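You operate a simulated robot arm through the tools that you are given. There is no shell and no other tool. Be economical: measure what you need, move in short steps, check, and stop when the job is done.

You run a simulated two-armed robot. Do the job below in one go: nothing can be reset, and whatever is moved stays where it is left.

Task
On the planning table top, fold the cloth in half.

Only the result counts: the job must be done as asked and must still hold three seconds after the hand-in. Knocking over, shifting, dropping, spilling or breaking anything else fails it. Flat cloth is picked up by pressing the open fingertips on it (5 to 10 N) and closing them slowly along it; thin cloth reads only 2 to 8 mm in the jaws.

Robot
Two 7-joint arms with two-finger grippers on one trunk, on a base that drives. Base frame: it is fixed to the floor where the robot stands at the start and does not move with it; the origin is under the middle of the robot, x ahead of it, y to its left, z up; the surface under the hand at the start is at about z = 800. Lengths are in mm, angles in degrees, forces in N, time in s.
The left shoulder is at the start at [57, 175, 1152], the right one opposite. With the tool pointing down near the work surface each hand reaches from about 100 to 860 mm from the robot's upright axis, wherever it stands, measured 20 degrees to its own side. Places, roughly: planning table top [500, 0, 800]. Payload 2.94 kg a hand.
The tool frame of a hand sits at the grasp point between the pads (the TCP): z along the fingers, y along the line on which they close. The tips reach 30 mm beyond it. Largest opening 138 mm; the body of the gripper starts 109 mm behind the TCP.
Orientation is told as [roll, pitch, yaw] about the base's x, y, z axes, in that order, counted from this pose: with the fingers straight down and closing along the base's y, the tool's x points along the base's -x, its y along +y and its z along -z.

Tools
- The arms move only by the tool jog_arm. It takes "left_increments", "right_increments" or both (then of equal length, played together; a hand with none holds still); each is a list of rows, each an object (a shift or turn left out is 0, a gripper value left out holds the last) with "offset": the shift along the tool's x, y, z in mm, a list of three; "rotation": the turn, a rotation vector about the tool's x, y, z in degrees, a list of three; "grip": the finger opening in mm, from 0 to 138. In form: [{"offset": [x, y, z], "rotation": [ax, ay, az], "grip": grip}, ...]. A call has 1 to 20 rows; each row shifts and turns the commanded pose from where the row before left it, along the tool's axes as they then stand. Rows are played at 5 a second. More than 50 mm and 8.6 degrees between two rows, or a gripper value outside its range, and nothing of the call is played. Where a pose cannot be reached the arm comes as near as it can. A force on the tool above 40 N (or 10 N above the force at the start of the call, whichever is more), or a blocked arm, ends the call early, and 0.2 s more pass. Each finger halts on what it meets, pressing with about 38 N; the grip force reading is that of the motor and also rises with nothing between the fingers. The clock runs only during rows and for 0.2 s after the last one: add rows that do not move to give the fingers time. It gives the time, the measured TCP pose, the force on the tool (base axes), the opening and the grip force at its end, in the units of the frame above (readings bear some noise), with the torque about the TCP (base axes, N m) and any sound that the robot's microphone picked up, and new pictures: "views" is both (left out), scene, wrist or none (wrist: the cameras of the hands that moved).
- Cameras (640 x 400 px; columns grow to the right, rows downward): "scene" is now at [108.2, 14.8, 1600.5]; the picture's right is [-0.07, -1.00, 0.00], its down [-0.93, 0.06, -0.36] and it looks along [0.36, -0.02, -0.93] (base axes); focal length 289 px, centre (320, 200). "left" rides on the left gripper at [71, -19, -146] in its tool frame; the picture's right is [0.26, 0.96, 0.00], its down [-0.85, 0.23, -0.48] and it looks along [-0.46, 0.12, 0.88] (tool axes); focal length 280 px, centre (320, 200). "right" rides on the right gripper at [71, 19, -146] in its tool frame; the picture's right is [-0.26, 0.96, 0.00], its down [-0.85, -0.23, -0.48] and it looks along [-0.46, -0.12, 0.88] (tool axes); focal length 280 px, centre (320, 200). There is no depth. A picture from a camera that has moved, and an enlarged one, comes with that camera's place and axes in the base frame and with its lens. The place of the scene camera against the robot may be out by one fixed shift of up to 25 mm in any direction.
- move_column(by): slides the trunk up (or, below 0, down) by that many mm; the arms and the scene camera ride with it, the base frame stays. It gives what a move gives, with no picture.
- roll_base(legs): drives the robot by 1 to 6 legs, each [ahead, turn to the left] in mm and degrees, along the robot's own axes; the way and the turn of a leg run together, so that a leg with both is an arc; at most 1500 mm and 180 degrees a leg. The arms and the cameras ride along, it lands a little off, and it stops where it bumps. It gives what a move gives, and a new picture of the scene camera.
- turn_head(pan, tilt): turns the head with the scene camera to pan (to the left, within 120 degrees either way) and tilt (down, from -29 to 69), counted from straight ahead of the robot. It gives what a move gives, and a new picture of the scene camera.
- close_up(camera, box): a new picture of the part [left, top, right, bottom] of that camera's present view, enlarged. The clock stands still meanwhile.
- hand_in(): hands the job in; it is judged then, once.

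Go step by step. Nothing tells you exact positions but the pictures and the camera data: compare them with the known pose of the tool, close in by small moves and look again before you grip or let go. The budget is 120 turns and 260 pictures, counting those below and the enlarged ones. Unless the task says otherwise, let go and move clear before handing in, and close with one line.

The tools are called after "Request:" as a command line: name --argument value ..., lists and objects as JSON in quotes. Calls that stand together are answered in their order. jog_arm: Moves the arms, as the interface text tells. Its arguments: {"type":"object","properties":{"left_increments":{"type":"array"},"right_increments":{"type":"array"},"views":{"type":"string","enum":["both","scene","wrist","none"]}},"required":[]} The other tools are called the same way: move_column (by) slides the trunk up or down; roll_base (legs) drives the base; turn_head (pan, tilt) turns the head that bears the scene camera; close_up (camera, box) takes an enlarged picture of a part of a camera's view; hand_in () hands the job in.

At the start:

```text
time_s: 0.0
left_ee_pos: [461.8, 218.4, 953.7]
left_ee_rot: [0.0, 0.0, -0.1]
left_wrist_force: [-0.5, -0.1, 0.8]
left_wrist_torque: [-0.04, -0.01, -0.03]
left_finger_gap: 137.8
left_grip_force: 0.0
right_ee_pos: [410.1, -139.3, 989.5]
right_ee_rot: [-0.1, 0.0, 0.0]
right_wrist_force: [0.2, 0.1, -0.1]
right_wrist_torque: [-0.02, -0.03, -0.01]
right_finger_gap: 138.2
right_grip_force: 0.0
trunk travel left (down, up): [-325.0, 409.0]
robot x, y, heading: [-1.2, -0.5, -0.1]
head pan, tilt: [-3.8, 68.8]
```

scene: 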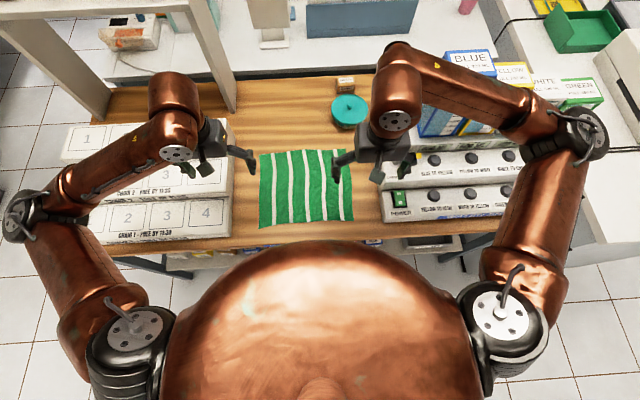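
right: 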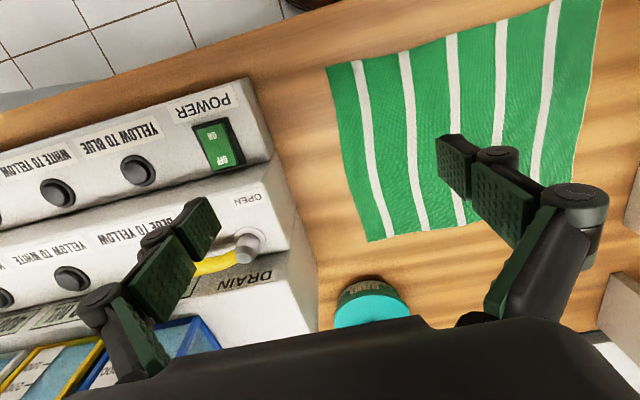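
left: 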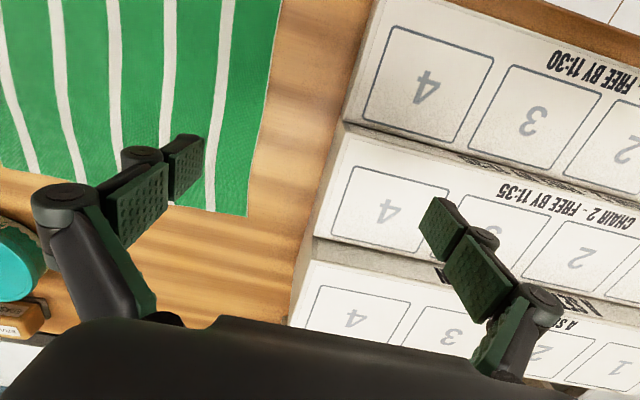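

The striped cloth lies flat, roughly x 350–595, y −116–157 (the wrist cameras put it about 22 mm further right than the scene camera does). I plan to fold the far edge onto the near one with both hands. I'll back the base up a little for wrist room.

Request:
roll_base --legs '[[-130, 0]]'

```text
time_s: 1.3
left_ee_pos: [334.3, 217.8, 953.7]
left_ee_rot: [0.1, 0.2, 0.0]
left_wrist_force: [0.0, 0.5, -0.2]
left_wrist_torque: [0.0, 0.02, 0.0]
left_finger_gap: 138.3
left_grip_force: 0.0
right_ee_pos: [281.0, -139.9, 988.5]
right_ee_rot: [-0.1, 0.1, -0.1]
right_wrist_force: [-0.4, 0.6, -0.3]
right_wrist_torque: [0.01, 0.03, -0.02]
right_finger_gap: 138.1
right_grip_force: 0.0
trunk travel left (down, up): [-325.0, 409.0]
robot x, y, heading: [-130.8, 0.4, -0.2]
head pan, tilt: [-3.8, 68.8]
camera scene: at [-2.5, 14.9, 1600.6], right [-0.07, -1.0, 0.0], down [-0.93, 0.06, -0.35], along [0.35, -0.02, -0.94], focal length 289 px, centre (320, 200)
```

scene: 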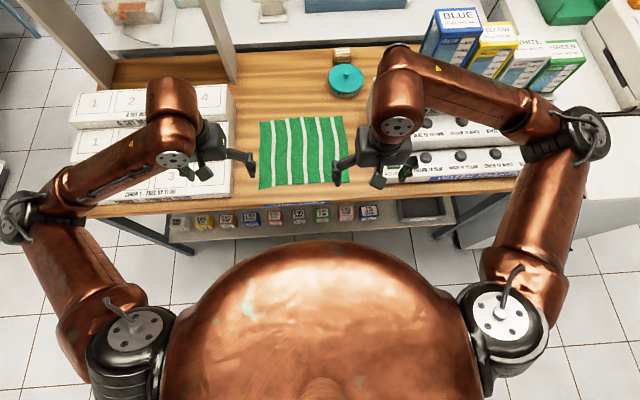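

Backed up well. Now I bring both hands above the far corners with the fingers at a small opening.

Request:
jog_arm --left_increments '[{"offset": [-35.3, -12.3, 10], "grip": 30}, {"offset": [-35.3, -12.3, 10]}, {"offset": [-35.3, -12.3, 10]}, {"offset": [-35.3, -12.3, 10]}, {"offset": [-35.3, -12.3, 10]}, {"offset": [-35.3, -12.3, 10]}, {"offset": [-35.3, -12.3, 10]}, {}, {}]' --right_increments '[{"offset": [-42.9, 7.1, 15], "grip": 30}, {"offset": [-42.9, 7.1, 15]}, {"offset": [-42.9, 7.1, 15]}, {"offset": [-42.9, 7.1, 15]}, {"offset": [-42.9, 7.1, 15]}, {"offset": [-42.9, 7.1, 15]}, {"offset": [-42.9, 7.1, 15]}, {}, {}]'

```text
time_s: 3.3
left_ee_pos: [567.9, 131.7, 892.2]
left_ee_rot: [0.0, -0.6, -0.1]
left_wrist_force: [1.3, 0.8, -0.2]
left_wrist_torque: [0.02, -0.01, 0.02]
left_finger_gap: 29.9
left_grip_force: 0.0
right_ee_pos: [570.8, -91.1, 891.9]
right_ee_rot: [0.1, -0.6, 0.0]
right_wrist_force: [-0.3, -0.8, -0.3]
right_wrist_torque: [0.01, -0.02, -0.01]
right_finger_gap: 29.8
right_grip_force: 0.1
trunk travel left (down, up): [-325.0, 409.0]
robot x, y, heading: [-132.5, -1.9, 0.0]
head pan, tilt: [-3.8, 68.8]
camera scene: at [-24.4, 14.7, 1600.8], right [-0.07, -1.0, 0.0], down [-0.93, 0.06, -0.36], along [0.36, -0.02, -0.93], focal length 289 px, centre (320, 200)
camera right: at [497.7, -72.0, 1037.5], right [0.26, 0.96, 0.0], down [0.84, -0.23, 0.49], along [0.47, -0.13, -0.87], focal length 280 px, centre (320, 200)
camera left: at [494.4, 113.3, 1037.2], right [-0.26, 0.97, 0.0], down [0.84, 0.23, 0.49], along [0.47, 0.12, -0.87], focal length 280 px, centre (320, 200)
```

scene: 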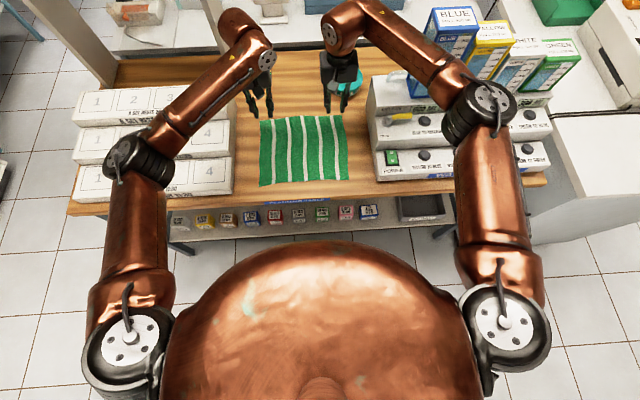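
right: 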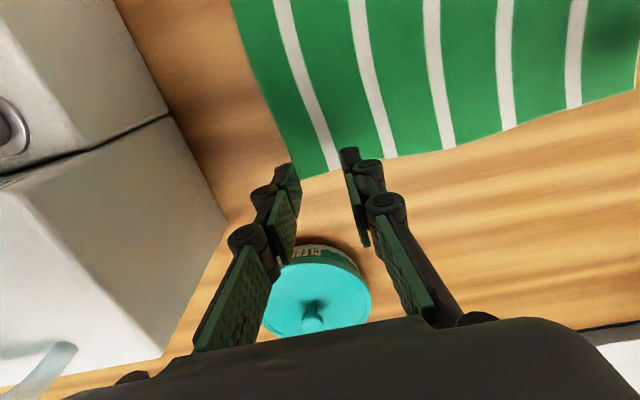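
left: 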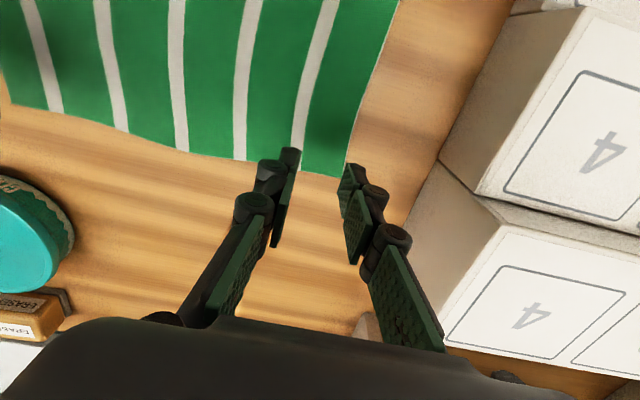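

Both corners are just ahead of the fingertips: left at about [593, 163], right about [600, −117]. I line up over them and descend to just above the cloth.

Request:
jog_arm --left_increments '[{"offset": [-4, 3, 15], "grip": 28}, {"offset": [-4, 4, 15]}, {"offset": [-4, 0, 15]}, {}, {}, {}]' --right_increments '[{"offset": [-5, -1, 15], "grip": 28}, {"offset": [-5, -1, 15]}, {"offset": [-6, 0, 15]}, {}, {}, {}]' --views "wrist"

```text
time_s: 4.7
left_ee_pos: [581.4, 138.9, 846.0]
left_ee_rot: [-0.1, -0.7, -0.1]
left_wrist_force: [0.2, -0.3, 0.1]
left_wrist_torque: [0.0, 0.0, 0.0]
left_finger_gap: 27.9
left_grip_force: 0.0
right_ee_pos: [588.0, -91.8, 844.8]
right_ee_rot: [0.0, -0.5, 0.0]
right_wrist_force: [1.1, -0.5, 0.0]
right_wrist_torque: [0.02, 0.01, 0.0]
right_finger_gap: 28.0
right_grip_force: 0.1
trunk travel left (down, up): [-325.0, 409.0]
robot x, y, heading: [-130.7, 2.0, -0.2]
head pan, tilt: [-3.8, 68.8]
camera right: at [515.0, -72.8, 991.0], right [0.26, 0.96, 0.0], down [0.84, -0.23, 0.48], along [0.47, -0.13, -0.88], focal length 280 px, centre (320, 200)
camera left: at [509.8, 120.4, 991.7], right [-0.26, 0.97, 0.0], down [0.84, 0.23, 0.48], along [0.47, 0.13, -0.88], focal length 280 px, centre (320, 200)
```

right: 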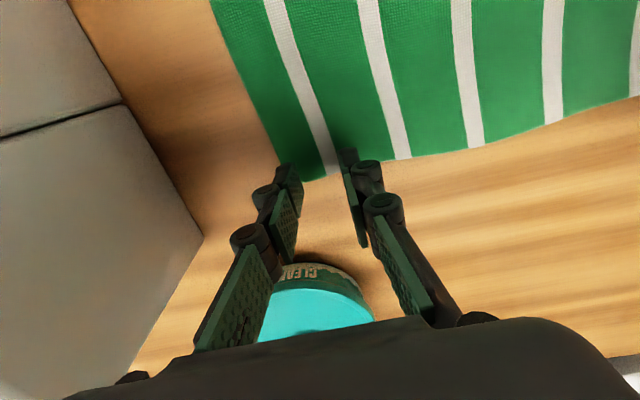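
left: 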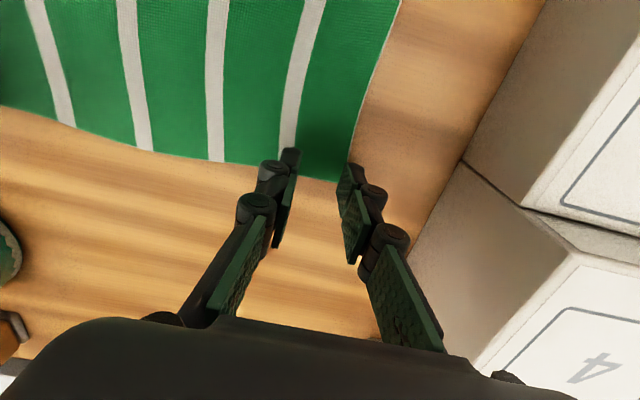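

Fingers are very slightly too far out, so I move each about 8 mm inward and 3–4 mm back, then lower to near contact.

Request:
jog_arm --left_increments '[{"offset": [3, -8, 0]}, {"offset": [0, 0, 8]}, {"offset": [0, 0, 4]}, {}, {}]' --right_increments '[{"offset": [4, 8, 0]}, {"offset": [0, 0, 8]}, {"offset": [0, 0, 4]}, {}, {}]' --views "wrist"

```text
time_s: 5.9
left_ee_pos: [579.3, 131.2, 833.9]
left_ee_rot: [0.0, -0.6, 0.0]
left_wrist_force: [-0.3, 0.2, -0.2]
left_wrist_torque: [-0.02, 0.03, 0.0]
left_finger_gap: 28.2
left_grip_force: 0.0
right_ee_pos: [583.8, -83.5, 831.4]
right_ee_rot: [0.0, -0.5, 0.0]
right_wrist_force: [-0.4, -0.5, -0.6]
right_wrist_torque: [0.01, -0.01, -0.01]
right_finger_gap: 28.2
right_grip_force: 0.0
trunk travel left (down, up): [-325.0, 409.0]
robot x, y, heading: [-131.0, -1.5, 0.2]
head pan, tilt: [-3.8, 68.8]
camera right: at [511.0, -65.1, 978.3], right [0.26, 0.96, 0.0], down [0.84, -0.23, 0.48], along [0.47, -0.13, -0.88], focal length 280 px, centre (320, 200)
camera left: at [506.9, 112.4, 978.8], right [-0.26, 0.97, 0.0], down [0.84, 0.23, 0.48], along [0.47, 0.12, -0.88], focal length 280 px, centre (320, 200)
```

right: 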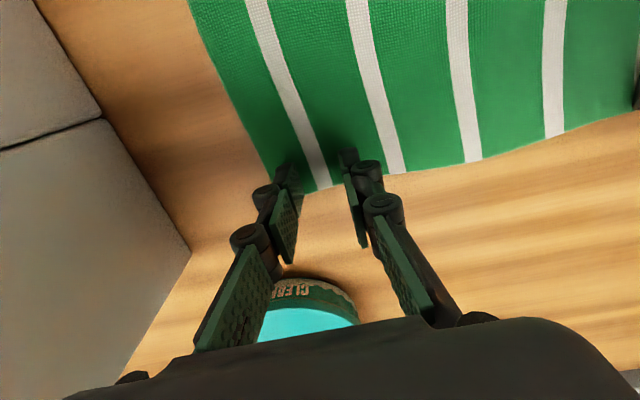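
left: 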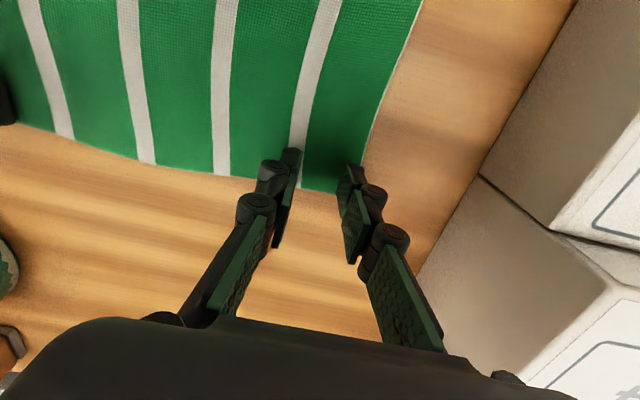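

Both fingertip pairs now sit over the corners. I press down gently to find the contact.

Request:
jog_arm --left_increments '[{"offset": [0, 0, 1.5]}, {"offset": [0, 0, 1]}, {"offset": [0, 0, 1]}, {}]' --right_increments '[{"offset": [0, 0, 1]}, {"offset": [0, 0, 0.5]}, {}, {}]' --views "none"

Request:
jog_arm --left_increments '[{"offset": [0, 0, 1]}, {}]' --right_increments '[{"offset": [0, 0, 1]}, {}]' --views "none"

```text
time_s: 6.9
left_ee_pos: [578.8, 131.1, 831.4]
left_ee_rot: [0.1, -0.6, 0.1]
left_wrist_force: [0.4, 0.2, 4.1]
left_wrist_torque: [0.1, 0.03, -0.02]
left_finger_gap: 28.2
left_grip_force: 0.2
right_ee_pos: [583.0, -83.9, 831.5]
right_ee_rot: [0.0, -0.5, 0.0]
right_wrist_force: [-0.1, 1.0, 0.0]
right_wrist_torque: [0.04, -0.01, 0.01]
right_finger_gap: 28.0
right_grip_force: 0.1
trunk travel left (down, up): [-325.0, 409.0]
robot x, y, heading: [-129.2, 1.8, 0.0]
head pan, tilt: [-3.8, 68.8]
```

```text
time_s: 7.5
left_ee_pos: [577.8, 131.6, 831.4]
left_ee_rot: [0.0, -0.7, 0.0]
left_wrist_force: [2.0, 2.7, 13.6]
left_wrist_torque: [0.24, -0.02, -0.04]
left_finger_gap: 28.1
left_grip_force: 0.1
right_ee_pos: [583.4, -83.1, 830.5]
right_ee_rot: [0.0, -0.5, -0.1]
right_wrist_force: [0.2, 0.1, 1.5]
right_wrist_torque: [0.01, 0.0, 0.02]
right_finger_gap: 28.1
right_grip_force: 0.0
trunk travel left (down, up): [-325.0, 409.0]
robot x, y, heading: [-129.7, 3.6, -0.1]
head pan, tilt: [-3.8, 68.8]
```

Contact found (about 10 N per mm). I trim both to about 7 N, then close slowly.

Request:
jog_arm --left_increments '[{"offset": [0, 0, -0.6]}, {}]' --right_increments '[{"offset": [0, 0, 0.6]}, {}]' --views "none"

Request:
jog_arm --left_increments '[{"grip": 26}, {"grip": 24}, {"grip": 22}, {"grip": 20}, {"grip": 18}, {"grip": 16}, {"grip": 14}, {"grip": 12}, {"grip": 10}, {"grip": 8}, {"grip": 6}, {"grip": 4}, {"grip": 2}, {"grip": 0}, {}, {}]' --right_increments '[{"grip": 26}, {"grip": 24}, {"grip": 22}, {"grip": 20}, {"grip": 18}, {"grip": 16}, {"grip": 14}, {"grip": 12}, {"grip": 10}, {"grip": 8}, {"grip": 6}, {"grip": 4}, {"grip": 2}, {"grip": 0}, {}, {}]'

```text
time_s: 8.1
left_ee_pos: [579.0, 131.2, 831.6]
left_ee_rot: [0.0, -0.6, 0.0]
left_wrist_force: [3.5, 0.4, 10.4]
left_wrist_torque: [0.14, -0.07, 0.01]
left_finger_gap: 28.0
left_grip_force: 0.1
right_ee_pos: [584.1, -83.6, 830.9]
right_ee_rot: [0.0, -0.7, -0.2]
right_wrist_force: [0.6, 0.3, 7.1]
right_wrist_torque: [-0.03, 0.03, -0.02]
right_finger_gap: 27.9
right_grip_force: 0.1
trunk travel left (down, up): [-325.0, 409.0]
robot x, y, heading: [-130.2, -2.4, -0.3]
head pan, tilt: [-3.8, 68.8]
```

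```text
time_s: 11.5
left_ee_pos: [578.1, 131.1, 830.3]
left_ee_rot: [0.0, -0.7, 0.0]
left_wrist_force: [-0.5, 0.1, 0.0]
left_wrist_torque: [-0.01, -0.03, 0.0]
left_finger_gap: 0.0
left_grip_force: 28.5
right_ee_pos: [582.8, -85.3, 828.2]
right_ee_rot: [0.0, -0.4, -0.1]
right_wrist_force: [-2.1, -1.6, 13.3]
right_wrist_torque: [0.18, 0.01, -0.02]
right_finger_gap: 2.6
right_grip_force: 38.1
trunk travel left (down, up): [-325.0, 409.0]
robot x, y, heading: [-129.7, 1.5, -0.3]
head pan, tilt: [-3.8, 68.8]
camera scene: at [-22.6, 14.7, 1600.5], right [-0.07, -1.0, 0.0], down [-0.93, 0.06, -0.36], along [0.36, -0.02, -0.93], focal length 289 px, centre (320, 200)
camera right: at [510.6, -64.9, 975.3], right [0.26, 0.96, 0.0], down [0.84, -0.23, 0.48], along [0.47, -0.13, -0.88], focal length 280 px, centre (320, 200)
camera left: at [506.9, 112.8, 975.1], right [-0.26, 0.97, 0.0], down [0.84, 0.23, 0.48], along [0.47, 0.12, -0.87], focal length 280 px, centre (320, 200)
```

scene: 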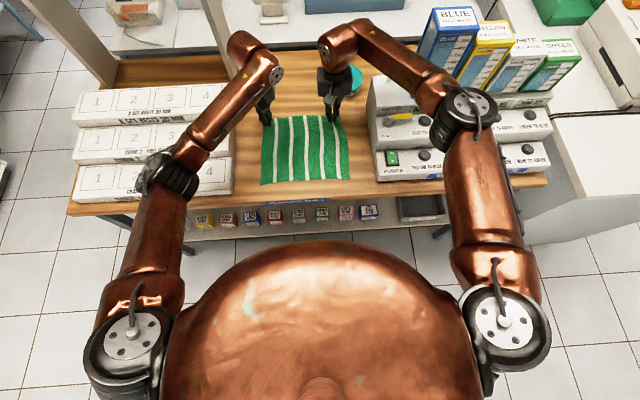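
right: 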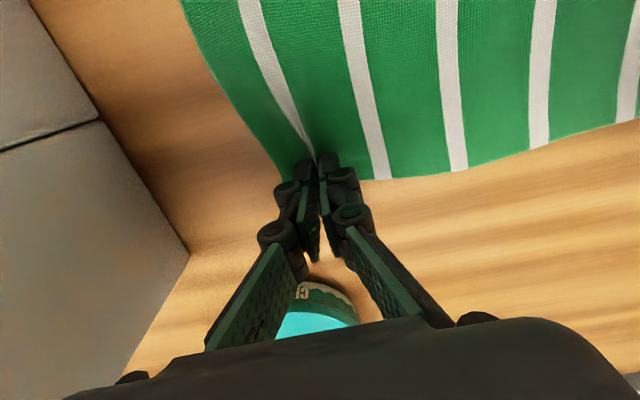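
left: 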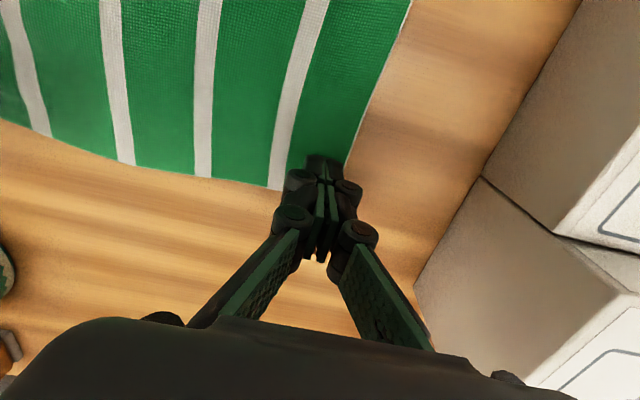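

The right hand holds cloth (2.6 mm), while the left slipped and closed empty. I lift the left slightly, reopen and press again.

Request:
jog_arm --left_increments '[{"offset": [0, 0, -10]}, {"offset": [3, 0, 0], "grip": 28}, {}, {}, {"offset": [0, 0, 5]}, {"offset": [0, 0, 4]}, {}]' --views "wrist"

```text
time_s: 13.1
left_ee_pos: [576.6, 131.9, 830.7]
left_ee_rot: [0.0, -0.6, 0.0]
left_wrist_force: [-0.6, -0.1, 3.9]
left_wrist_torque: [-0.08, 0.04, -0.02]
left_finger_gap: 28.0
left_grip_force: 0.2
right_ee_pos: [583.9, -83.5, 828.4]
right_ee_rot: [0.0, -0.4, -0.1]
right_wrist_force: [-0.6, -1.2, 13.4]
right_wrist_torque: [-0.15, -0.11, -0.01]
right_finger_gap: 1.4
right_grip_force: 33.5
trunk travel left (down, up): [-325.0, 409.0]
robot x, y, heading: [-132.2, -2.5, -0.2]
head pan, tilt: [-3.8, 68.8]
camera left: at [504.3, 112.7, 976.0], right [-0.26, 0.97, 0.0], down [0.84, 0.23, 0.48], along [0.47, 0.12, -0.87], focal length 280 px, centre (320, 200)
```

left: 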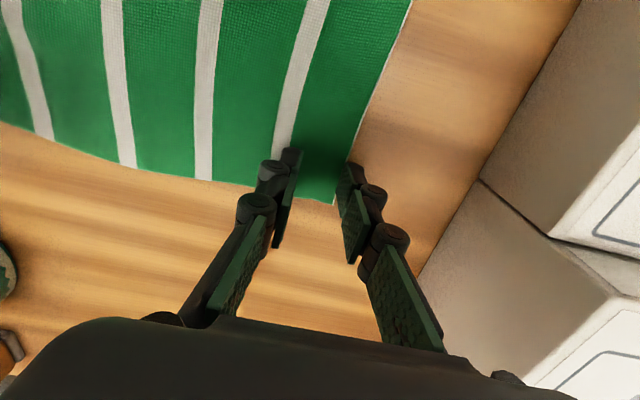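

The cloth's left edge has crept inward a bit, so I shift the left hand 9 mm inward (lifted) and press again.

Request:
jog_arm --left_increments '[{"offset": [0, 0, -6]}, {"offset": [-2, -9, 0]}, {"offset": [0, 0, 5]}, {"offset": [0, 0, 1]}, {}]' --views "none"

Request:
jog_arm --left_increments '[{"offset": [0, 0, 0.5]}, {}]' --views "wrist"

```text
time_s: 14.3
left_ee_pos: [578.8, 123.0, 831.0]
left_ee_rot: [-0.1, -0.7, 0.0]
left_wrist_force: [-0.8, 0.5, 3.9]
left_wrist_torque: [0.09, 0.0, 0.0]
left_finger_gap: 28.3
left_grip_force: 0.1
right_ee_pos: [582.9, -83.8, 830.1]
right_ee_rot: [0.0, -0.5, -0.1]
right_wrist_force: [0.6, -1.3, 0.6]
right_wrist_torque: [0.04, 0.03, 0.03]
right_finger_gap: 5.7
right_grip_force: 31.2
trunk travel left (down, up): [-325.0, 409.0]
robot x, y, heading: [-131.7, -3.7, 0.0]
head pan, tilt: [-3.8, 68.8]
```

```text
time_s: 14.9
left_ee_pos: [579.4, 122.3, 830.9]
left_ee_rot: [0.0, -0.7, 0.0]
left_wrist_force: [0.4, 0.3, 9.0]
left_wrist_torque: [0.1, -0.04, -0.05]
left_finger_gap: 28.0
left_grip_force: 0.0
right_ee_pos: [583.0, -84.0, 829.4]
right_ee_rot: [0.0, -0.7, 0.0]
right_wrist_force: [-0.1, -0.4, 1.6]
right_wrist_torque: [-0.01, 0.0, 0.01]
right_finger_gap: 4.2
right_grip_force: 30.0
trunk travel left (down, up): [-325.0, 409.0]
robot x, y, heading: [-128.8, -0.5, 0.0]
head pan, tilt: [-3.8, 68.8]
camera left: at [505.9, 104.2, 976.0], right [-0.26, 0.97, 0.0], down [0.84, 0.23, 0.49], along [0.47, 0.13, -0.87], focal length 280 px, centre (320, 200)
```

left: 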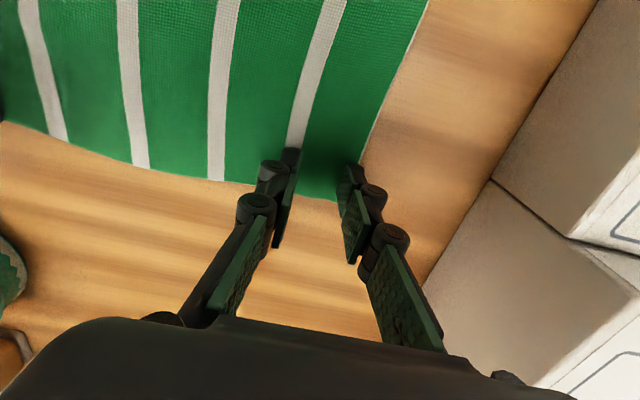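

Pressed at 9 N with both fingers on the cloth; I close the left slowly.

Request:
jog_arm --left_increments '[{"grip": 26}, {"grip": 24}, {"grip": 22}, {"grip": 20}, {"grip": 18, "offset": [0, 0, 0.2]}, {"grip": 16}, {"grip": 14}, {"grip": 12}, {"grip": 10, "offset": [0, 0, 0.2]}, {"grip": 8}, {"grip": 6}, {"grip": 4}, {"grip": 2}, {"grip": 0}, {}, {}]' --views "wrist"

Request:
close_up --camera "right" --box '[160, 100, 480, 300]'

```text
time_s: 18.3
left_ee_pos: [577.9, 121.2, 829.8]
left_ee_rot: [0.1, -0.5, 0.0]
left_wrist_force: [0.8, -4.7, 0.0]
left_wrist_torque: [0.3, 0.0, -0.02]
left_finger_gap: 4.5
left_grip_force: 35.4
right_ee_pos: [583.7, -83.0, 830.8]
right_ee_rot: [0.0, -0.5, 0.0]
right_wrist_force: [0.6, 4.7, 0.4]
right_wrist_torque: [-0.37, 0.04, -0.01]
right_finger_gap: 4.6
right_grip_force: 35.1
trunk travel left (down, up): [-325.0, 409.0]
robot x, y, heading: [-128.9, -0.5, -0.2]
head pan, tilt: [-3.8, 68.8]
camera left: at [505.8, 103.6, 975.2], right [-0.26, 0.97, 0.0], down [0.84, 0.23, 0.48], along [0.47, 0.12, -0.87], focal length 280 px, centre (320, 200)
```

left: 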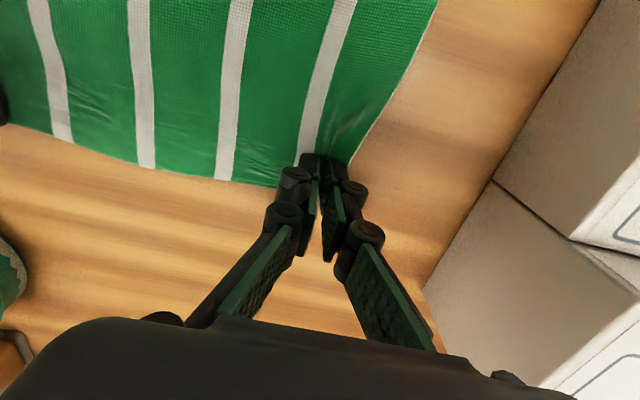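

```text
2.00 times, centred on (320, 200) of right
camera zoom: at [510.1, -64.3, 975.9], right [0.26, 0.96, 0.0], down [0.84, -0.23, 0.48], along [0.47, -0.12, -0.88], focal length 561 px, centre (320, 200)
```

zoom: 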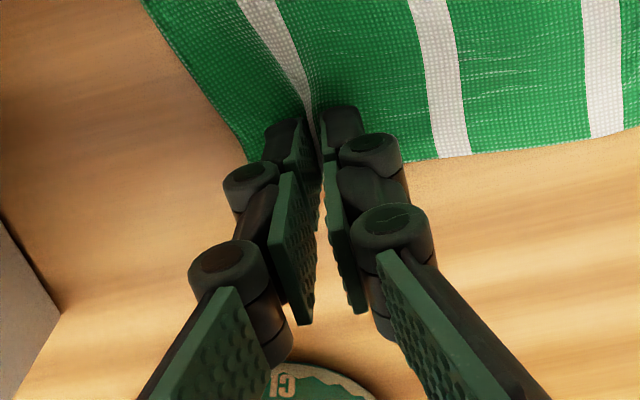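

Both hands now hold cloth (4.5 mm each), with slight tension between them. I ease the hands together a little and do the first half of the fold arc, tilting the fingers forward as I go.

Request:
jog_arm --left_increments '[{"offset": [2.8, -2, -12.1], "rotation": [0, -2.5, 0]}, {"offset": [2.8, -2, -12.1], "rotation": [0, -2.5, 0]}, {"offset": [5.3, 0, -11.8], "rotation": [0, -2.5, 0]}, {"offset": [5.3, 0, -11.8], "rotation": [0, -2.5, 0]}, {"offset": [7.6, 0, -11.2], "rotation": [0, -2.5, 0]}, {"offset": [7.6, 0, -11.2], "rotation": [0, -2.5, 0]}, {"offset": [9.7, 0, -10.1], "rotation": [0, -2.5, 0]}, {"offset": [9.7, 0, -10.1], "rotation": [0, -2.5, 0]}, {"offset": [11.4, 0, -9], "rotation": [0, -2.5, 0]}, {"offset": [11.4, 0, -9], "rotation": [0, -2.5, 0]}, {"offset": [12.8, 0, -7.4], "rotation": [0, -2.5, 0]}, {"offset": [12.8, 0, -7.4], "rotation": [0, -2.5, 0]}, {}]' --right_increments '[{"offset": [2.8, 2, -12.1], "rotation": [0, -2.5, 0]}, {"offset": [2.8, 2, -12.1], "rotation": [0, -2.5, 0]}, {"offset": [5.3, 0, -11.8], "rotation": [0, -2.5, 0]}, {"offset": [5.3, 0, -11.8], "rotation": [0, -2.5, 0]}, {"offset": [7.6, 0, -11.2], "rotation": [0, -2.5, 0]}, {"offset": [7.6, 0, -11.2], "rotation": [0, -2.5, 0]}, {"offset": [9.7, 0, -10.1], "rotation": [0, -2.5, 0]}, {"offset": [9.7, 0, -10.1], "rotation": [0, -2.5, 0]}, {"offset": [11.4, 0, -9], "rotation": [0, -2.5, 0]}, {"offset": [11.4, 0, -9], "rotation": [0, -2.5, 0]}, {"offset": [12.8, 0, -7.4], "rotation": [0, -2.5, 0]}, {"offset": [12.8, 0, -7.4], "rotation": [0, -2.5, 0]}, {}]'

```text
time_s: 21.1
left_ee_pos: [457.1, 117.8, 917.7]
left_ee_rot: [0.0, -30.7, 0.0]
left_wrist_force: [-0.6, -1.6, -1.6]
left_wrist_torque: [0.02, 0.06, 0.0]
left_finger_gap: 4.6
left_grip_force: 39.8
right_ee_pos: [462.6, -81.3, 917.9]
right_ee_rot: [0.0, -30.6, -0.1]
right_wrist_force: [0.2, -0.3, -1.1]
right_wrist_torque: [0.04, 0.03, 0.01]
right_finger_gap: 2.4
right_grip_force: 29.6
trunk travel left (down, up): [-325.0, 409.0]
robot x, y, heading: [-131.1, 2.4, 0.0]
head pan, tilt: [-3.8, 68.8]
camera scene: at [-22.1, 14.5, 1600.4], right [-0.07, -1.0, 0.0], down [-0.93, 0.06, -0.36], along [0.36, -0.02, -0.93], focal length 289 px, centre (320, 200)
camera right: at [326.2, -62.1, 1007.8], right [0.23, 0.96, 0.13], down [0.49, -0.23, 0.84], along [0.84, -0.13, -0.52], focal length 280 px, centre (320, 200)
camera left: at [322.1, 99.5, 1007.0], right [-0.23, 0.97, -0.13], down [0.49, 0.23, 0.84], along [0.84, 0.12, -0.52], focal length 280 px, centre (320, 200)
```

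scene: 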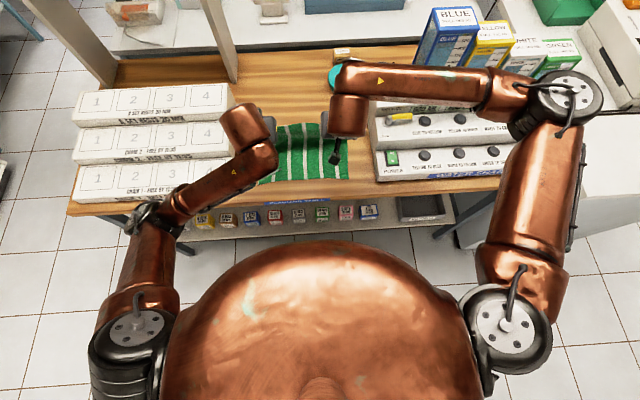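
right: 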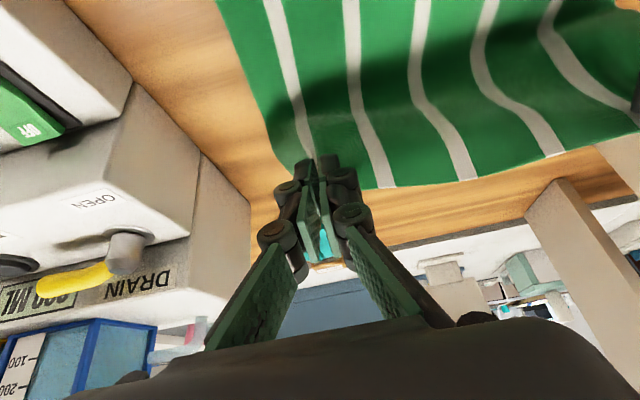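
left: 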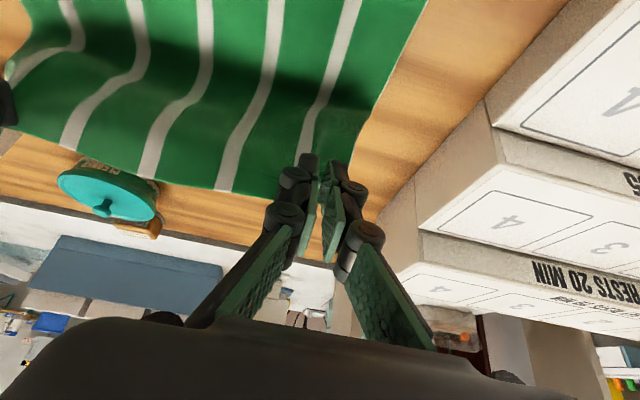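

The fold is going over nicely. I continue the arc down and back with more tilt, stopping short of the table to check.

Request:
jog_arm --left_increments '[{"offset": [12, 0, -4.9], "rotation": [0, -3.7, 0]}, {"offset": [12, 0, -4.9], "rotation": [0, -3.7, 0]}, {"offset": [12.3, 0, -3.7], "rotation": [0, -3.7, 0]}, {"offset": [12.3, 0, -3.7], "rotation": [0, -3.7, 0]}, {"offset": [12.3, 0, -2.5], "rotation": [0, -3.7, 0]}, {"offset": [12.3, 0, -2.5], "rotation": [0, -3.7, 0]}, {"offset": [12.1, 0, -1.1], "rotation": [0, -3.7, 0]}, {"offset": [12.1, 0, -1.1], "rotation": [0, -3.7, 0]}, {}, {}]' --right_increments '[{"offset": [13, 0, -5.4], "rotation": [0, -3.7, 0]}, {"offset": [13, 0, -5.4], "rotation": [0, -3.7, 0]}, {"offset": [13.1, 0, -4.5], "rotation": [0, -3.7, 0]}, {"offset": [13.1, 0, -4.5], "rotation": [0, -3.7, 0]}, {"offset": [13, 0, -3.2], "rotation": [0, -3.7, 0]}, {"offset": [13, 0, -3.2], "rotation": [0, -3.7, 0]}, {"offset": [12.5, 0, -1.6], "rotation": [0, -3.7, 0]}, {"offset": [12.5, 0, -1.6], "rotation": [0, -3.7, 0]}, {}, {}]'

```text
time_s: 23.3
left_ee_pos: [373.1, 117.8, 870.6]
left_ee_rot: [0.1, -60.2, -0.1]
left_wrist_force: [-0.4, -0.4, -0.4]
left_wrist_torque: [-0.03, 0.0, -0.01]
left_finger_gap: 4.6
left_grip_force: 29.6
right_ee_pos: [369.8, -80.2, 870.8]
right_ee_rot: [0.1, -60.2, 0.1]
right_wrist_force: [1.1, -0.4, -0.7]
right_wrist_torque: [0.01, 0.04, -0.01]
right_finger_gap: 1.6
right_grip_force: 28.9
trunk travel left (down, up): [-325.0, 409.0]
robot x, y, heading: [-133.6, -0.0, -0.1]
head pan, tilt: [-3.8, 68.8]
camera scene: at [-22.8, 14.8, 1600.5], right [-0.07, -1.0, 0.0], down [-0.93, 0.06, -0.36], along [0.36, -0.02, -0.93], focal length 289 px, centre (320, 200)
camera right: at [207.3, -61.1, 882.2], right [0.13, 0.96, 0.23], down [0.01, -0.23, 0.97], along [0.99, -0.13, -0.04], focal length 280 px, centre (320, 200)
camera left: at [211.0, 99.5, 881.7], right [-0.13, 0.97, -0.23], down [0.01, 0.23, 0.97], along [0.99, 0.12, -0.04], focal length 280 px, centre (320, 200)
```

scene: 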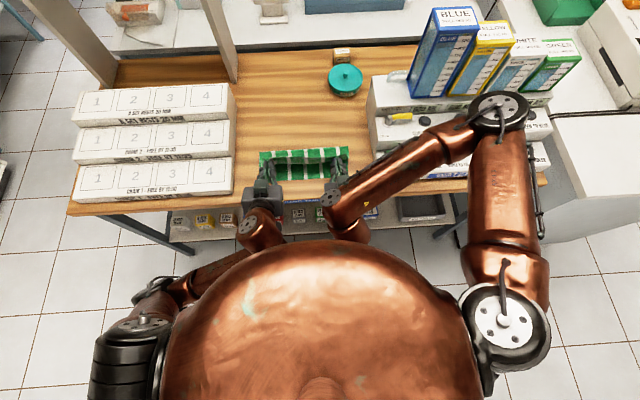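
right: 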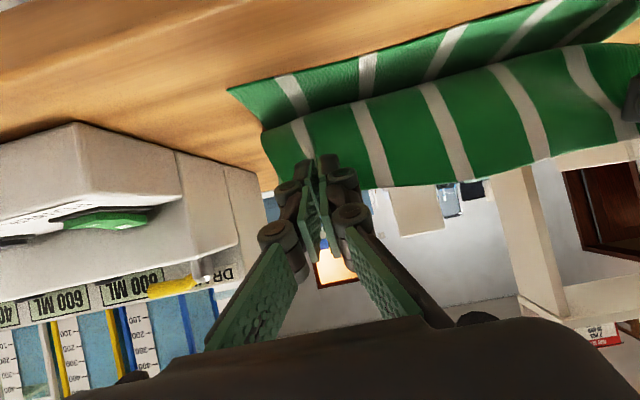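
left: 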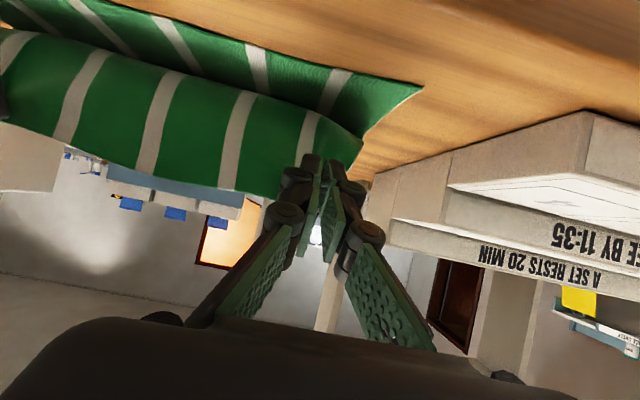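

The upper layer is coming down well; near corners of the lower layer are around [363, −120] and [359, 160]. I lower further to just above the table, spreading the hands a few mm.

Request:
jog_arm --left_increments '[{"offset": [11, 1.5, 2.6], "rotation": [0, -3.7, 0]}, {"offset": [11.1, 1.5, 1.9], "rotation": [0, -3.7, 0]}, {"offset": [11.2, 1.5, 1.1], "rotation": [0, -3.7, 0]}, {"offset": [11.2, 1.5, 0.5], "rotation": [0, -3.7, 0]}, {}, {}]' --right_increments '[{"offset": [11, -1, 2.6], "rotation": [0, -3.7, 0]}, {"offset": [11.1, -1, 1.9], "rotation": [0, -3.7, 0]}, {"offset": [11.2, -1, 1.1], "rotation": [0, -3.7, 0]}, {"offset": [11.2, -1, 0.5], "rotation": [0, -3.7, 0]}, {}, {}]'

Request:
close_up --camera "scene" --box '[220, 120, 380, 220]'

```text
time_s: 24.7
left_ee_pos: [359.5, 124.6, 827.4]
left_ee_rot: [0.0, -75.0, 0.0]
left_wrist_force: [1.7, -6.8, 0.0]
left_wrist_torque: [0.04, -0.02, -0.37]
left_finger_gap: 2.9
left_grip_force: 29.8
right_ee_pos: [357.7, -83.1, 827.3]
right_ee_rot: [-0.1, -75.0, 0.0]
right_wrist_force: [-2.9, 8.1, 2.2]
right_wrist_torque: [-0.03, -0.03, 0.22]
right_finger_gap: 0.3
right_grip_force: 27.0
trunk travel left (down, up): [-325.0, 409.0]
robot x, y, heading: [-124.9, 0.1, 0.1]
head pan, tilt: [-3.8, 68.8]
camera scene: at [-23.0, 15.7, 1600.6], right [-0.07, -1.0, 0.0], down [-0.93, 0.06, -0.36], along [0.36, -0.02, -0.93], focal length 289 px, centre (320, 200)
camera right: at [196.6, -64.2, 797.3], right [0.07, 0.97, 0.25], down [-0.24, -0.23, 0.94], along [0.97, -0.12, 0.22], focal length 280 px, centre (320, 200)
camera left: at [200.0, 106.1, 797.0], right [-0.07, 0.97, -0.25], down [-0.24, 0.23, 0.94], along [0.97, 0.12, 0.22], focal length 280 px, centre (320, 200)
```

scene: 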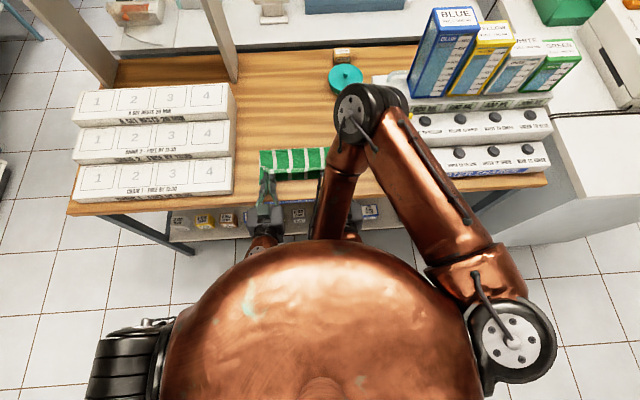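
right: 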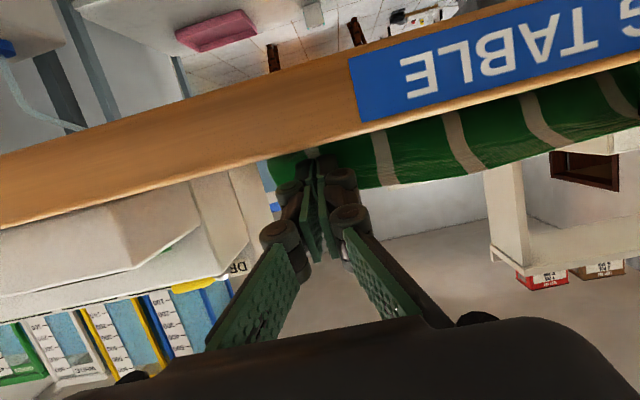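
left: 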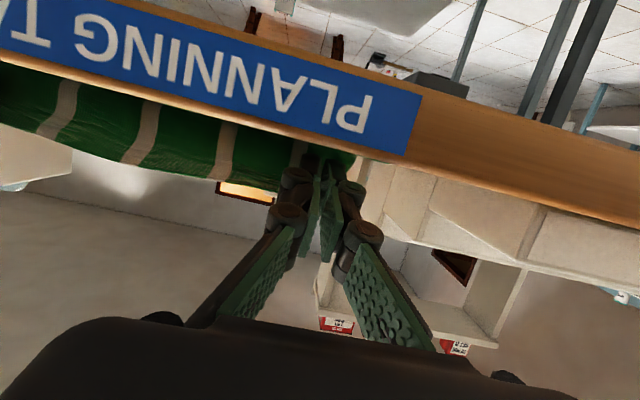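

```text
4.00 times, centred on (300, 170) of scene
camera zoom: at [-23.0, 15.7, 1600.6], right [-0.07, -1.0, 0.0], down [-0.93, 0.06, -0.36], along [0.36, -0.02, -0.93], focal length 1155 px, centre (400, 320)
```

zoom: 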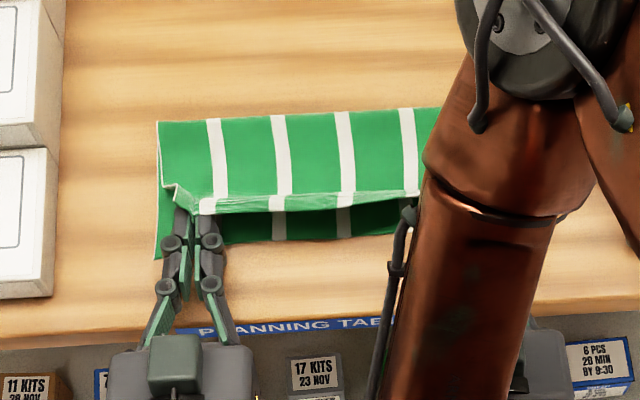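

The fold is nearly down, with the upper flap standing at the fingertips just behind the near edge. I tilt a bit more so the flap leans the right way, then open gently.

Request:
jog_arm --left_increments '[{"offset": [2.6, 0, 0.2], "rotation": [0, -5, 0]}, {"offset": [2.6, 0, 0], "rotation": [0, -5, 0]}, {}, {"grip": 6}, {"grip": 10}, {"grip": 14}, {"grip": 18}, {"grip": 22}, {}, {}]' --right_increments '[{"offset": [2.6, 0, 0.2], "rotation": [0, -5, 0]}, {"offset": [2.6, 0, 0], "rotation": [0, -5, 0]}, {}, {"grip": 6}, {"grip": 10}, {"grip": 14}, {"grip": 18}, {"grip": 22}, {}, {}]' --views "none"

Request:
close_up --camera "scene" --box '[220, 120, 380, 220]'

Request:
close_up --camera "left" --box '[0, 0, 640, 400]'

Request:
close_up --camera "right" --box '[0, 0, 640, 400]'

```text
time_s: 26.9
left_ee_pos: [358.0, 125.0, 822.7]
left_ee_rot: [0.3, -84.9, -0.4]
left_wrist_force: [-0.6, 1.0, 0.7]
left_wrist_torque: [-0.03, -0.02, 0.01]
left_finger_gap: 21.8
left_grip_force: 0.1
right_ee_pos: [355.3, -83.1, 821.4]
right_ee_rot: [-0.3, -84.8, 0.2]
right_wrist_force: [0.3, 0.7, 0.3]
right_wrist_torque: [0.0, 0.01, -0.01]
right_finger_gap: 21.9
right_grip_force: 0.0
trunk travel left (down, up): [-325.0, 409.0]
robot x, y, heading: [-130.0, -1.3, 0.1]
head pan, tilt: [-3.8, 68.8]
```

```text
4.00 times, centred on (300, 170) of scene
camera zoom: at [-22.6, 15.0, 1600.5], right [-0.07, -1.0, 0.0], down [-0.93, 0.06, -0.36], along [0.36, -0.02, -0.93], focal length 1155 px, centre (400, 320)
```

zoom: 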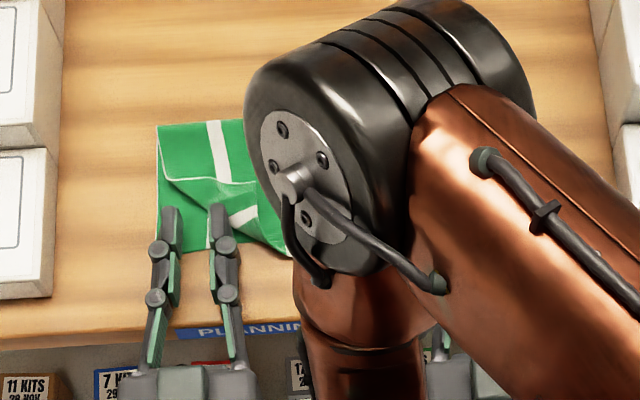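

```text
1.00 times, centred on (320, 200) of left (not enlarged: the box is as wide or as high as the picture)
camera zoom: at [207.3, 106.0, 764.4], right [-0.02, 0.97, -0.26], down [-0.4, 0.23, 0.89], along [0.92, 0.12, 0.38], focal length 280 px, centre (320, 200)
```

zoom: 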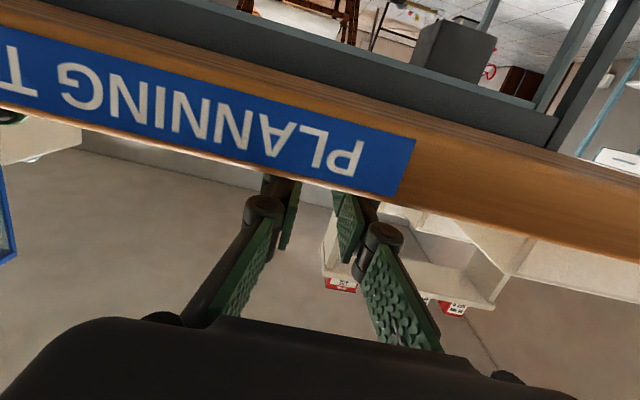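

```text
1.00 times, centred on (320, 200) of right (not enlarged: the box is as wide or as high as the picture)
camera zoom: at [203.3, -64.5, 764.8], right [0.02, 0.97, 0.26], down [-0.4, -0.23, 0.89], along [0.92, -0.13, 0.38], focal length 280 px, centre (320, 200)
```

zoom: 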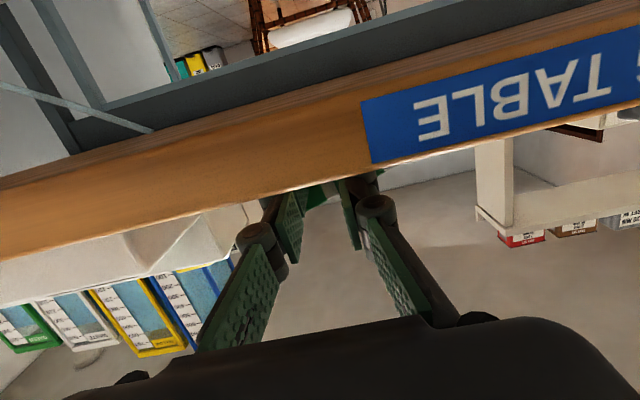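

The left upper corner appears to have fallen inward. I withdraw both hands straight back, then raise and un-tilt them to look from above.

Request:
jog_arm --left_increments '[{"offset": [0, 0, -10]}, {"offset": [0, 0, -10]}, {"offset": [0, 0, -10]}, {"offset": [0, 0, -10]}, {"offset": [0, 0, -10]}, {"offset": [-20, 0, -2]}, {"offset": [-20, 0, 0]}, {"offset": [-20, 0, 0]}, {"offset": [-20, 0, 0]}, {"offset": [-20, 0, 0]}, {"offset": [-20, 0, 0]}]' --right_increments '[{"offset": [0, 0, -10]}, {"offset": [0, 0, -10]}, {"offset": [0, 0, -10]}, {"offset": [0, 0, -10]}, {"offset": [0, 0, -10]}, {"offset": [-20, 0, -2]}, {"offset": [-20, 0, 0]}, {"offset": [-20, 0, 0]}, {"offset": [-20, 0, 0]}, {"offset": [-20, 0, 0]}, {"offset": [-20, 0, 0]}]' --views "none"

Request:
jog_arm --left_increments '[{"rotation": [0, 8, 0], "offset": [0, 5, -10]}, {"rotation": [0, 8, 0], "offset": [0, 5, -10]}, {"rotation": [0, 8, 0], "offset": [0, 5, -10]}, {"rotation": [0, 8, 0], "offset": [0, 5, -10]}, {"rotation": [0, 8, 0], "offset": [0, 5, 0]}, {"rotation": [0, 8, 0]}, {"rotation": [0, 8, 0]}, {}]' --right_increments '[{"rotation": [0, 8, 0], "offset": [0, -10, -10]}, {"rotation": [0, 8, 0], "offset": [0, -10, -10]}, {"rotation": [0, 8, 0], "offset": [0, -10, -10]}, {"rotation": [0, 8, 0], "offset": [0, -10, -10]}, {"rotation": [0, 8, 0], "offset": [0, -10, 0]}, {"rotation": [0, 8, 0], "offset": [0, -10, 0]}, {"rotation": [0, 8, 0], "offset": [0, -10, 0]}, {}]'

```text
time_s: 29.3
left_ee_pos: [320.7, 130.1, 929.6]
left_ee_rot: [22.7, -83.2, -22.2]
left_wrist_force: [-0.1, -0.6, 0.8]
left_wrist_torque: [0.01, 0.03, -0.02]
left_finger_gap: 21.6
left_grip_force: 0.0
right_ee_pos: [336.4, -90.2, 955.2]
right_ee_rot: [-5.4, -88.3, 4.0]
right_wrist_force: [0.1, 0.6, 0.6]
right_wrist_torque: [-0.01, -0.01, -0.03]
right_finger_gap: 21.8
right_grip_force: 0.1
right hand out of reach, approached as far as the arm can: row 5
trunk travel left (down, up): [-325.0, 409.0]
robot x, y, heading: [-132.2, 2.2, 0.2]
head pan, tilt: [-3.8, 68.8]
```

```text
time_s: 29.9
left_ee_pos: [323.5, 154.9, 871.6]
left_ee_rot: [26.3, -68.8, -22.3]
left_wrist_force: [-0.3, 0.1, -0.4]
left_wrist_torque: [-0.02, -0.01, -0.06]
left_finger_gap: 21.9
left_grip_force: 0.1
left hand out of reach, approached as far as the arm can: row 2
right_ee_pos: [342.7, -98.8, 965.2]
right_ee_rot: [8.3, -79.3, -11.0]
right_wrist_force: [-0.2, 0.6, 0.4]
right_wrist_torque: [-0.01, 0.02, -0.06]
right_finger_gap: 21.9
right_grip_force: 0.2
right hand out of reach, approached as far as the arm can: row 2
trunk travel left (down, up): [-325.0, 409.0]
robot x, y, heading: [-134.0, -0.5, 0.0]
head pan, tilt: [-3.8, 68.8]
stopped in row 2 (left hand): the arm was blocked; the commanded pose is now the measured one
camera scene: at [-24.9, 17.4, 1600.7], right [-0.07, -1.0, 0.0], down [-0.93, 0.06, -0.36], along [0.36, -0.03, -0.93], focal length 289 px, centre (320, 200)
camera right: at [187.5, -70.9, 924.3], right [0.1, 0.95, 0.28], down [-0.32, -0.24, 0.92], along [0.94, -0.18, 0.29], focal length 280 px, centre (320, 200)
camera left: at [163.6, 132.3, 849.4], right [-0.13, 0.99, -0.09], down [-0.17, 0.07, 0.98], along [0.98, 0.14, 0.16], focal length 280 px, centre (320, 200)
```

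scene: 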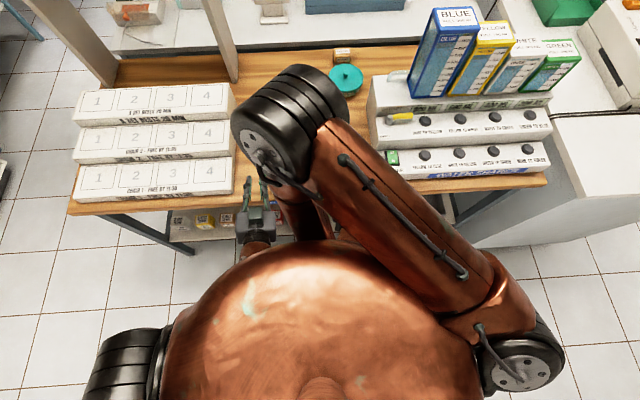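
right: 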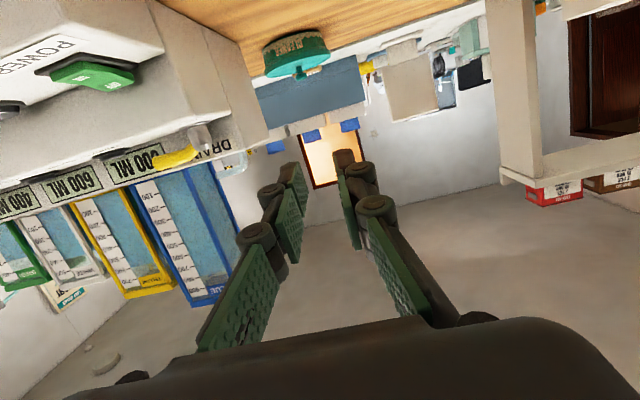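
left: 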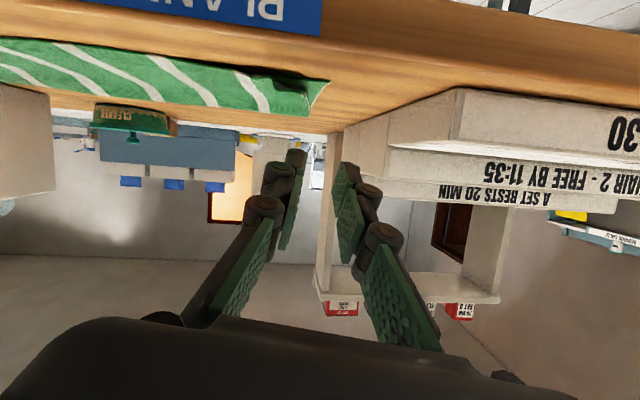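

The hands are clear of the cloth but cramped against the torso. I drive back 170 mm so everything leaves the table area and has room.

Request:
roll_base --legs '[[-170, 0]]'

Request:
jog_arm --left_increments '[{"offset": [-10, 0, 20], "rotation": [0, 5, 0]}, {"offset": [-15, 0, 20], "rotation": [0, 5, 0]}, {"offset": [-15, 0, 20], "rotation": [0, 5, 0]}, {"offset": [-15, 0, 15], "rotation": [0, 5, 0]}, {"offset": [-15, 0, 10], "rotation": [0, 5, 0]}, {"offset": [-15, 0, 0], "rotation": [0, 5, 0]}, {}]' --right_increments '[{"offset": [-5, -5, 20], "rotation": [0, 5, 0]}, {"offset": [-5, -5, 20], "rotation": [0, 5, 0]}, {"offset": [-5, -5, 20], "rotation": [0, 5, 0]}, {"offset": [-5, -5, 15], "rotation": [0, 5, 0]}, {"offset": [-5, -5, 10], "rotation": [0, 5, 0]}, {"offset": [-5, 0, 0], "rotation": [0, 5, 0]}, {}]' --views "scene"

```text
time_s: 31.3
left_ee_pos: [154.0, 152.1, 871.3]
left_ee_rot: [26.6, -68.7, -22.6]
left_wrist_force: [0.5, 0.3, -0.5]
left_wrist_torque: [0.0, -0.01, 0.02]
left_finger_gap: 21.8
left_grip_force: 0.1
right_ee_pos: [173.2, -100.7, 966.3]
right_ee_rot: [8.5, -79.3, -11.4]
right_wrist_force: [0.0, 0.5, 0.3]
right_wrist_torque: [0.01, -0.01, 0.02]
right_finger_gap: 21.7
right_grip_force: 0.1
trunk travel left (down, up): [-325.0, 409.0]
robot x, y, heading: [-300.6, 1.8, -0.2]
head pan, tilt: [-3.8, 68.8]
camera scene: at [-194.2, 15.0, 1600.7], right [-0.07, -1.0, 0.0], down [-0.93, 0.06, -0.36], along [0.36, -0.02, -0.93], focal length 289 px, centre (320, 200)
```

scene: 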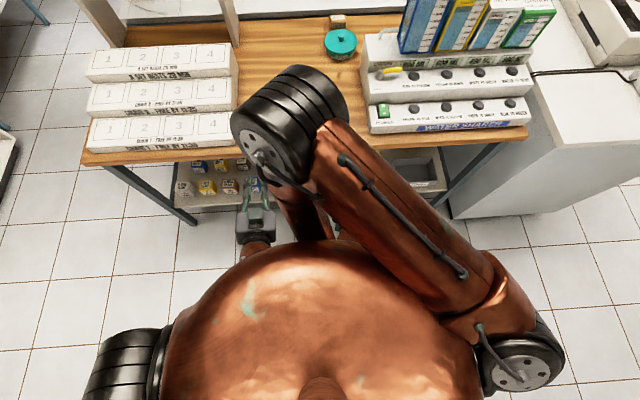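

```text
time_s: 32.3
left_ee_pos: [242.3, 198.8, 871.7]
left_ee_rot: [28.7, -48.1, -19.4]
left_wrist_force: [-0.6, -0.3, 1.3]
left_wrist_torque: [-0.03, -0.02, -0.03]
left_finger_gap: 21.9
left_grip_force: 0.1
right_ee_pos: [246.8, -122.4, 960.1]
right_ee_rot: [3.3, -60.2, -5.7]
right_wrist_force: [0.1, -0.4, 0.1]
right_wrist_torque: [-0.01, -0.01, 0.04]
right_finger_gap: 21.9
right_grip_force: 0.1
trunk travel left (down, up): [-325.0, 409.0]
robot x, y, heading: [-299.4, -0.9, 0.0]
head pan, tilt: [-3.8, 68.8]
stopped in row 5 (left hand): the arm was blocked; the commanded pose is now the measured one
camera scene: at [-192.4, 15.1, 1600.4], right [-0.07, -1.0, 0.0], down [-0.93, 0.06, -0.36], along [0.36, -0.02, -0.93], focal length 289 px, centre (320, 200)
```

scene: 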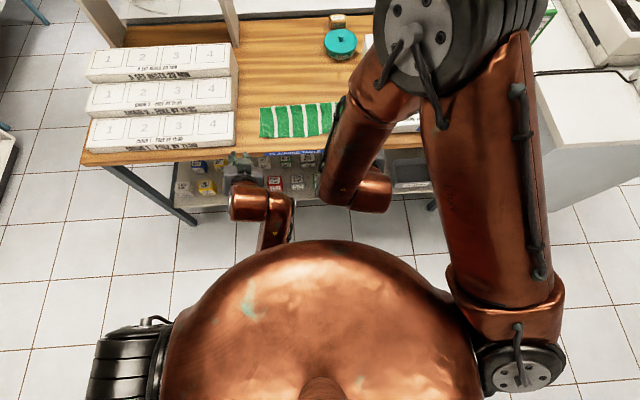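

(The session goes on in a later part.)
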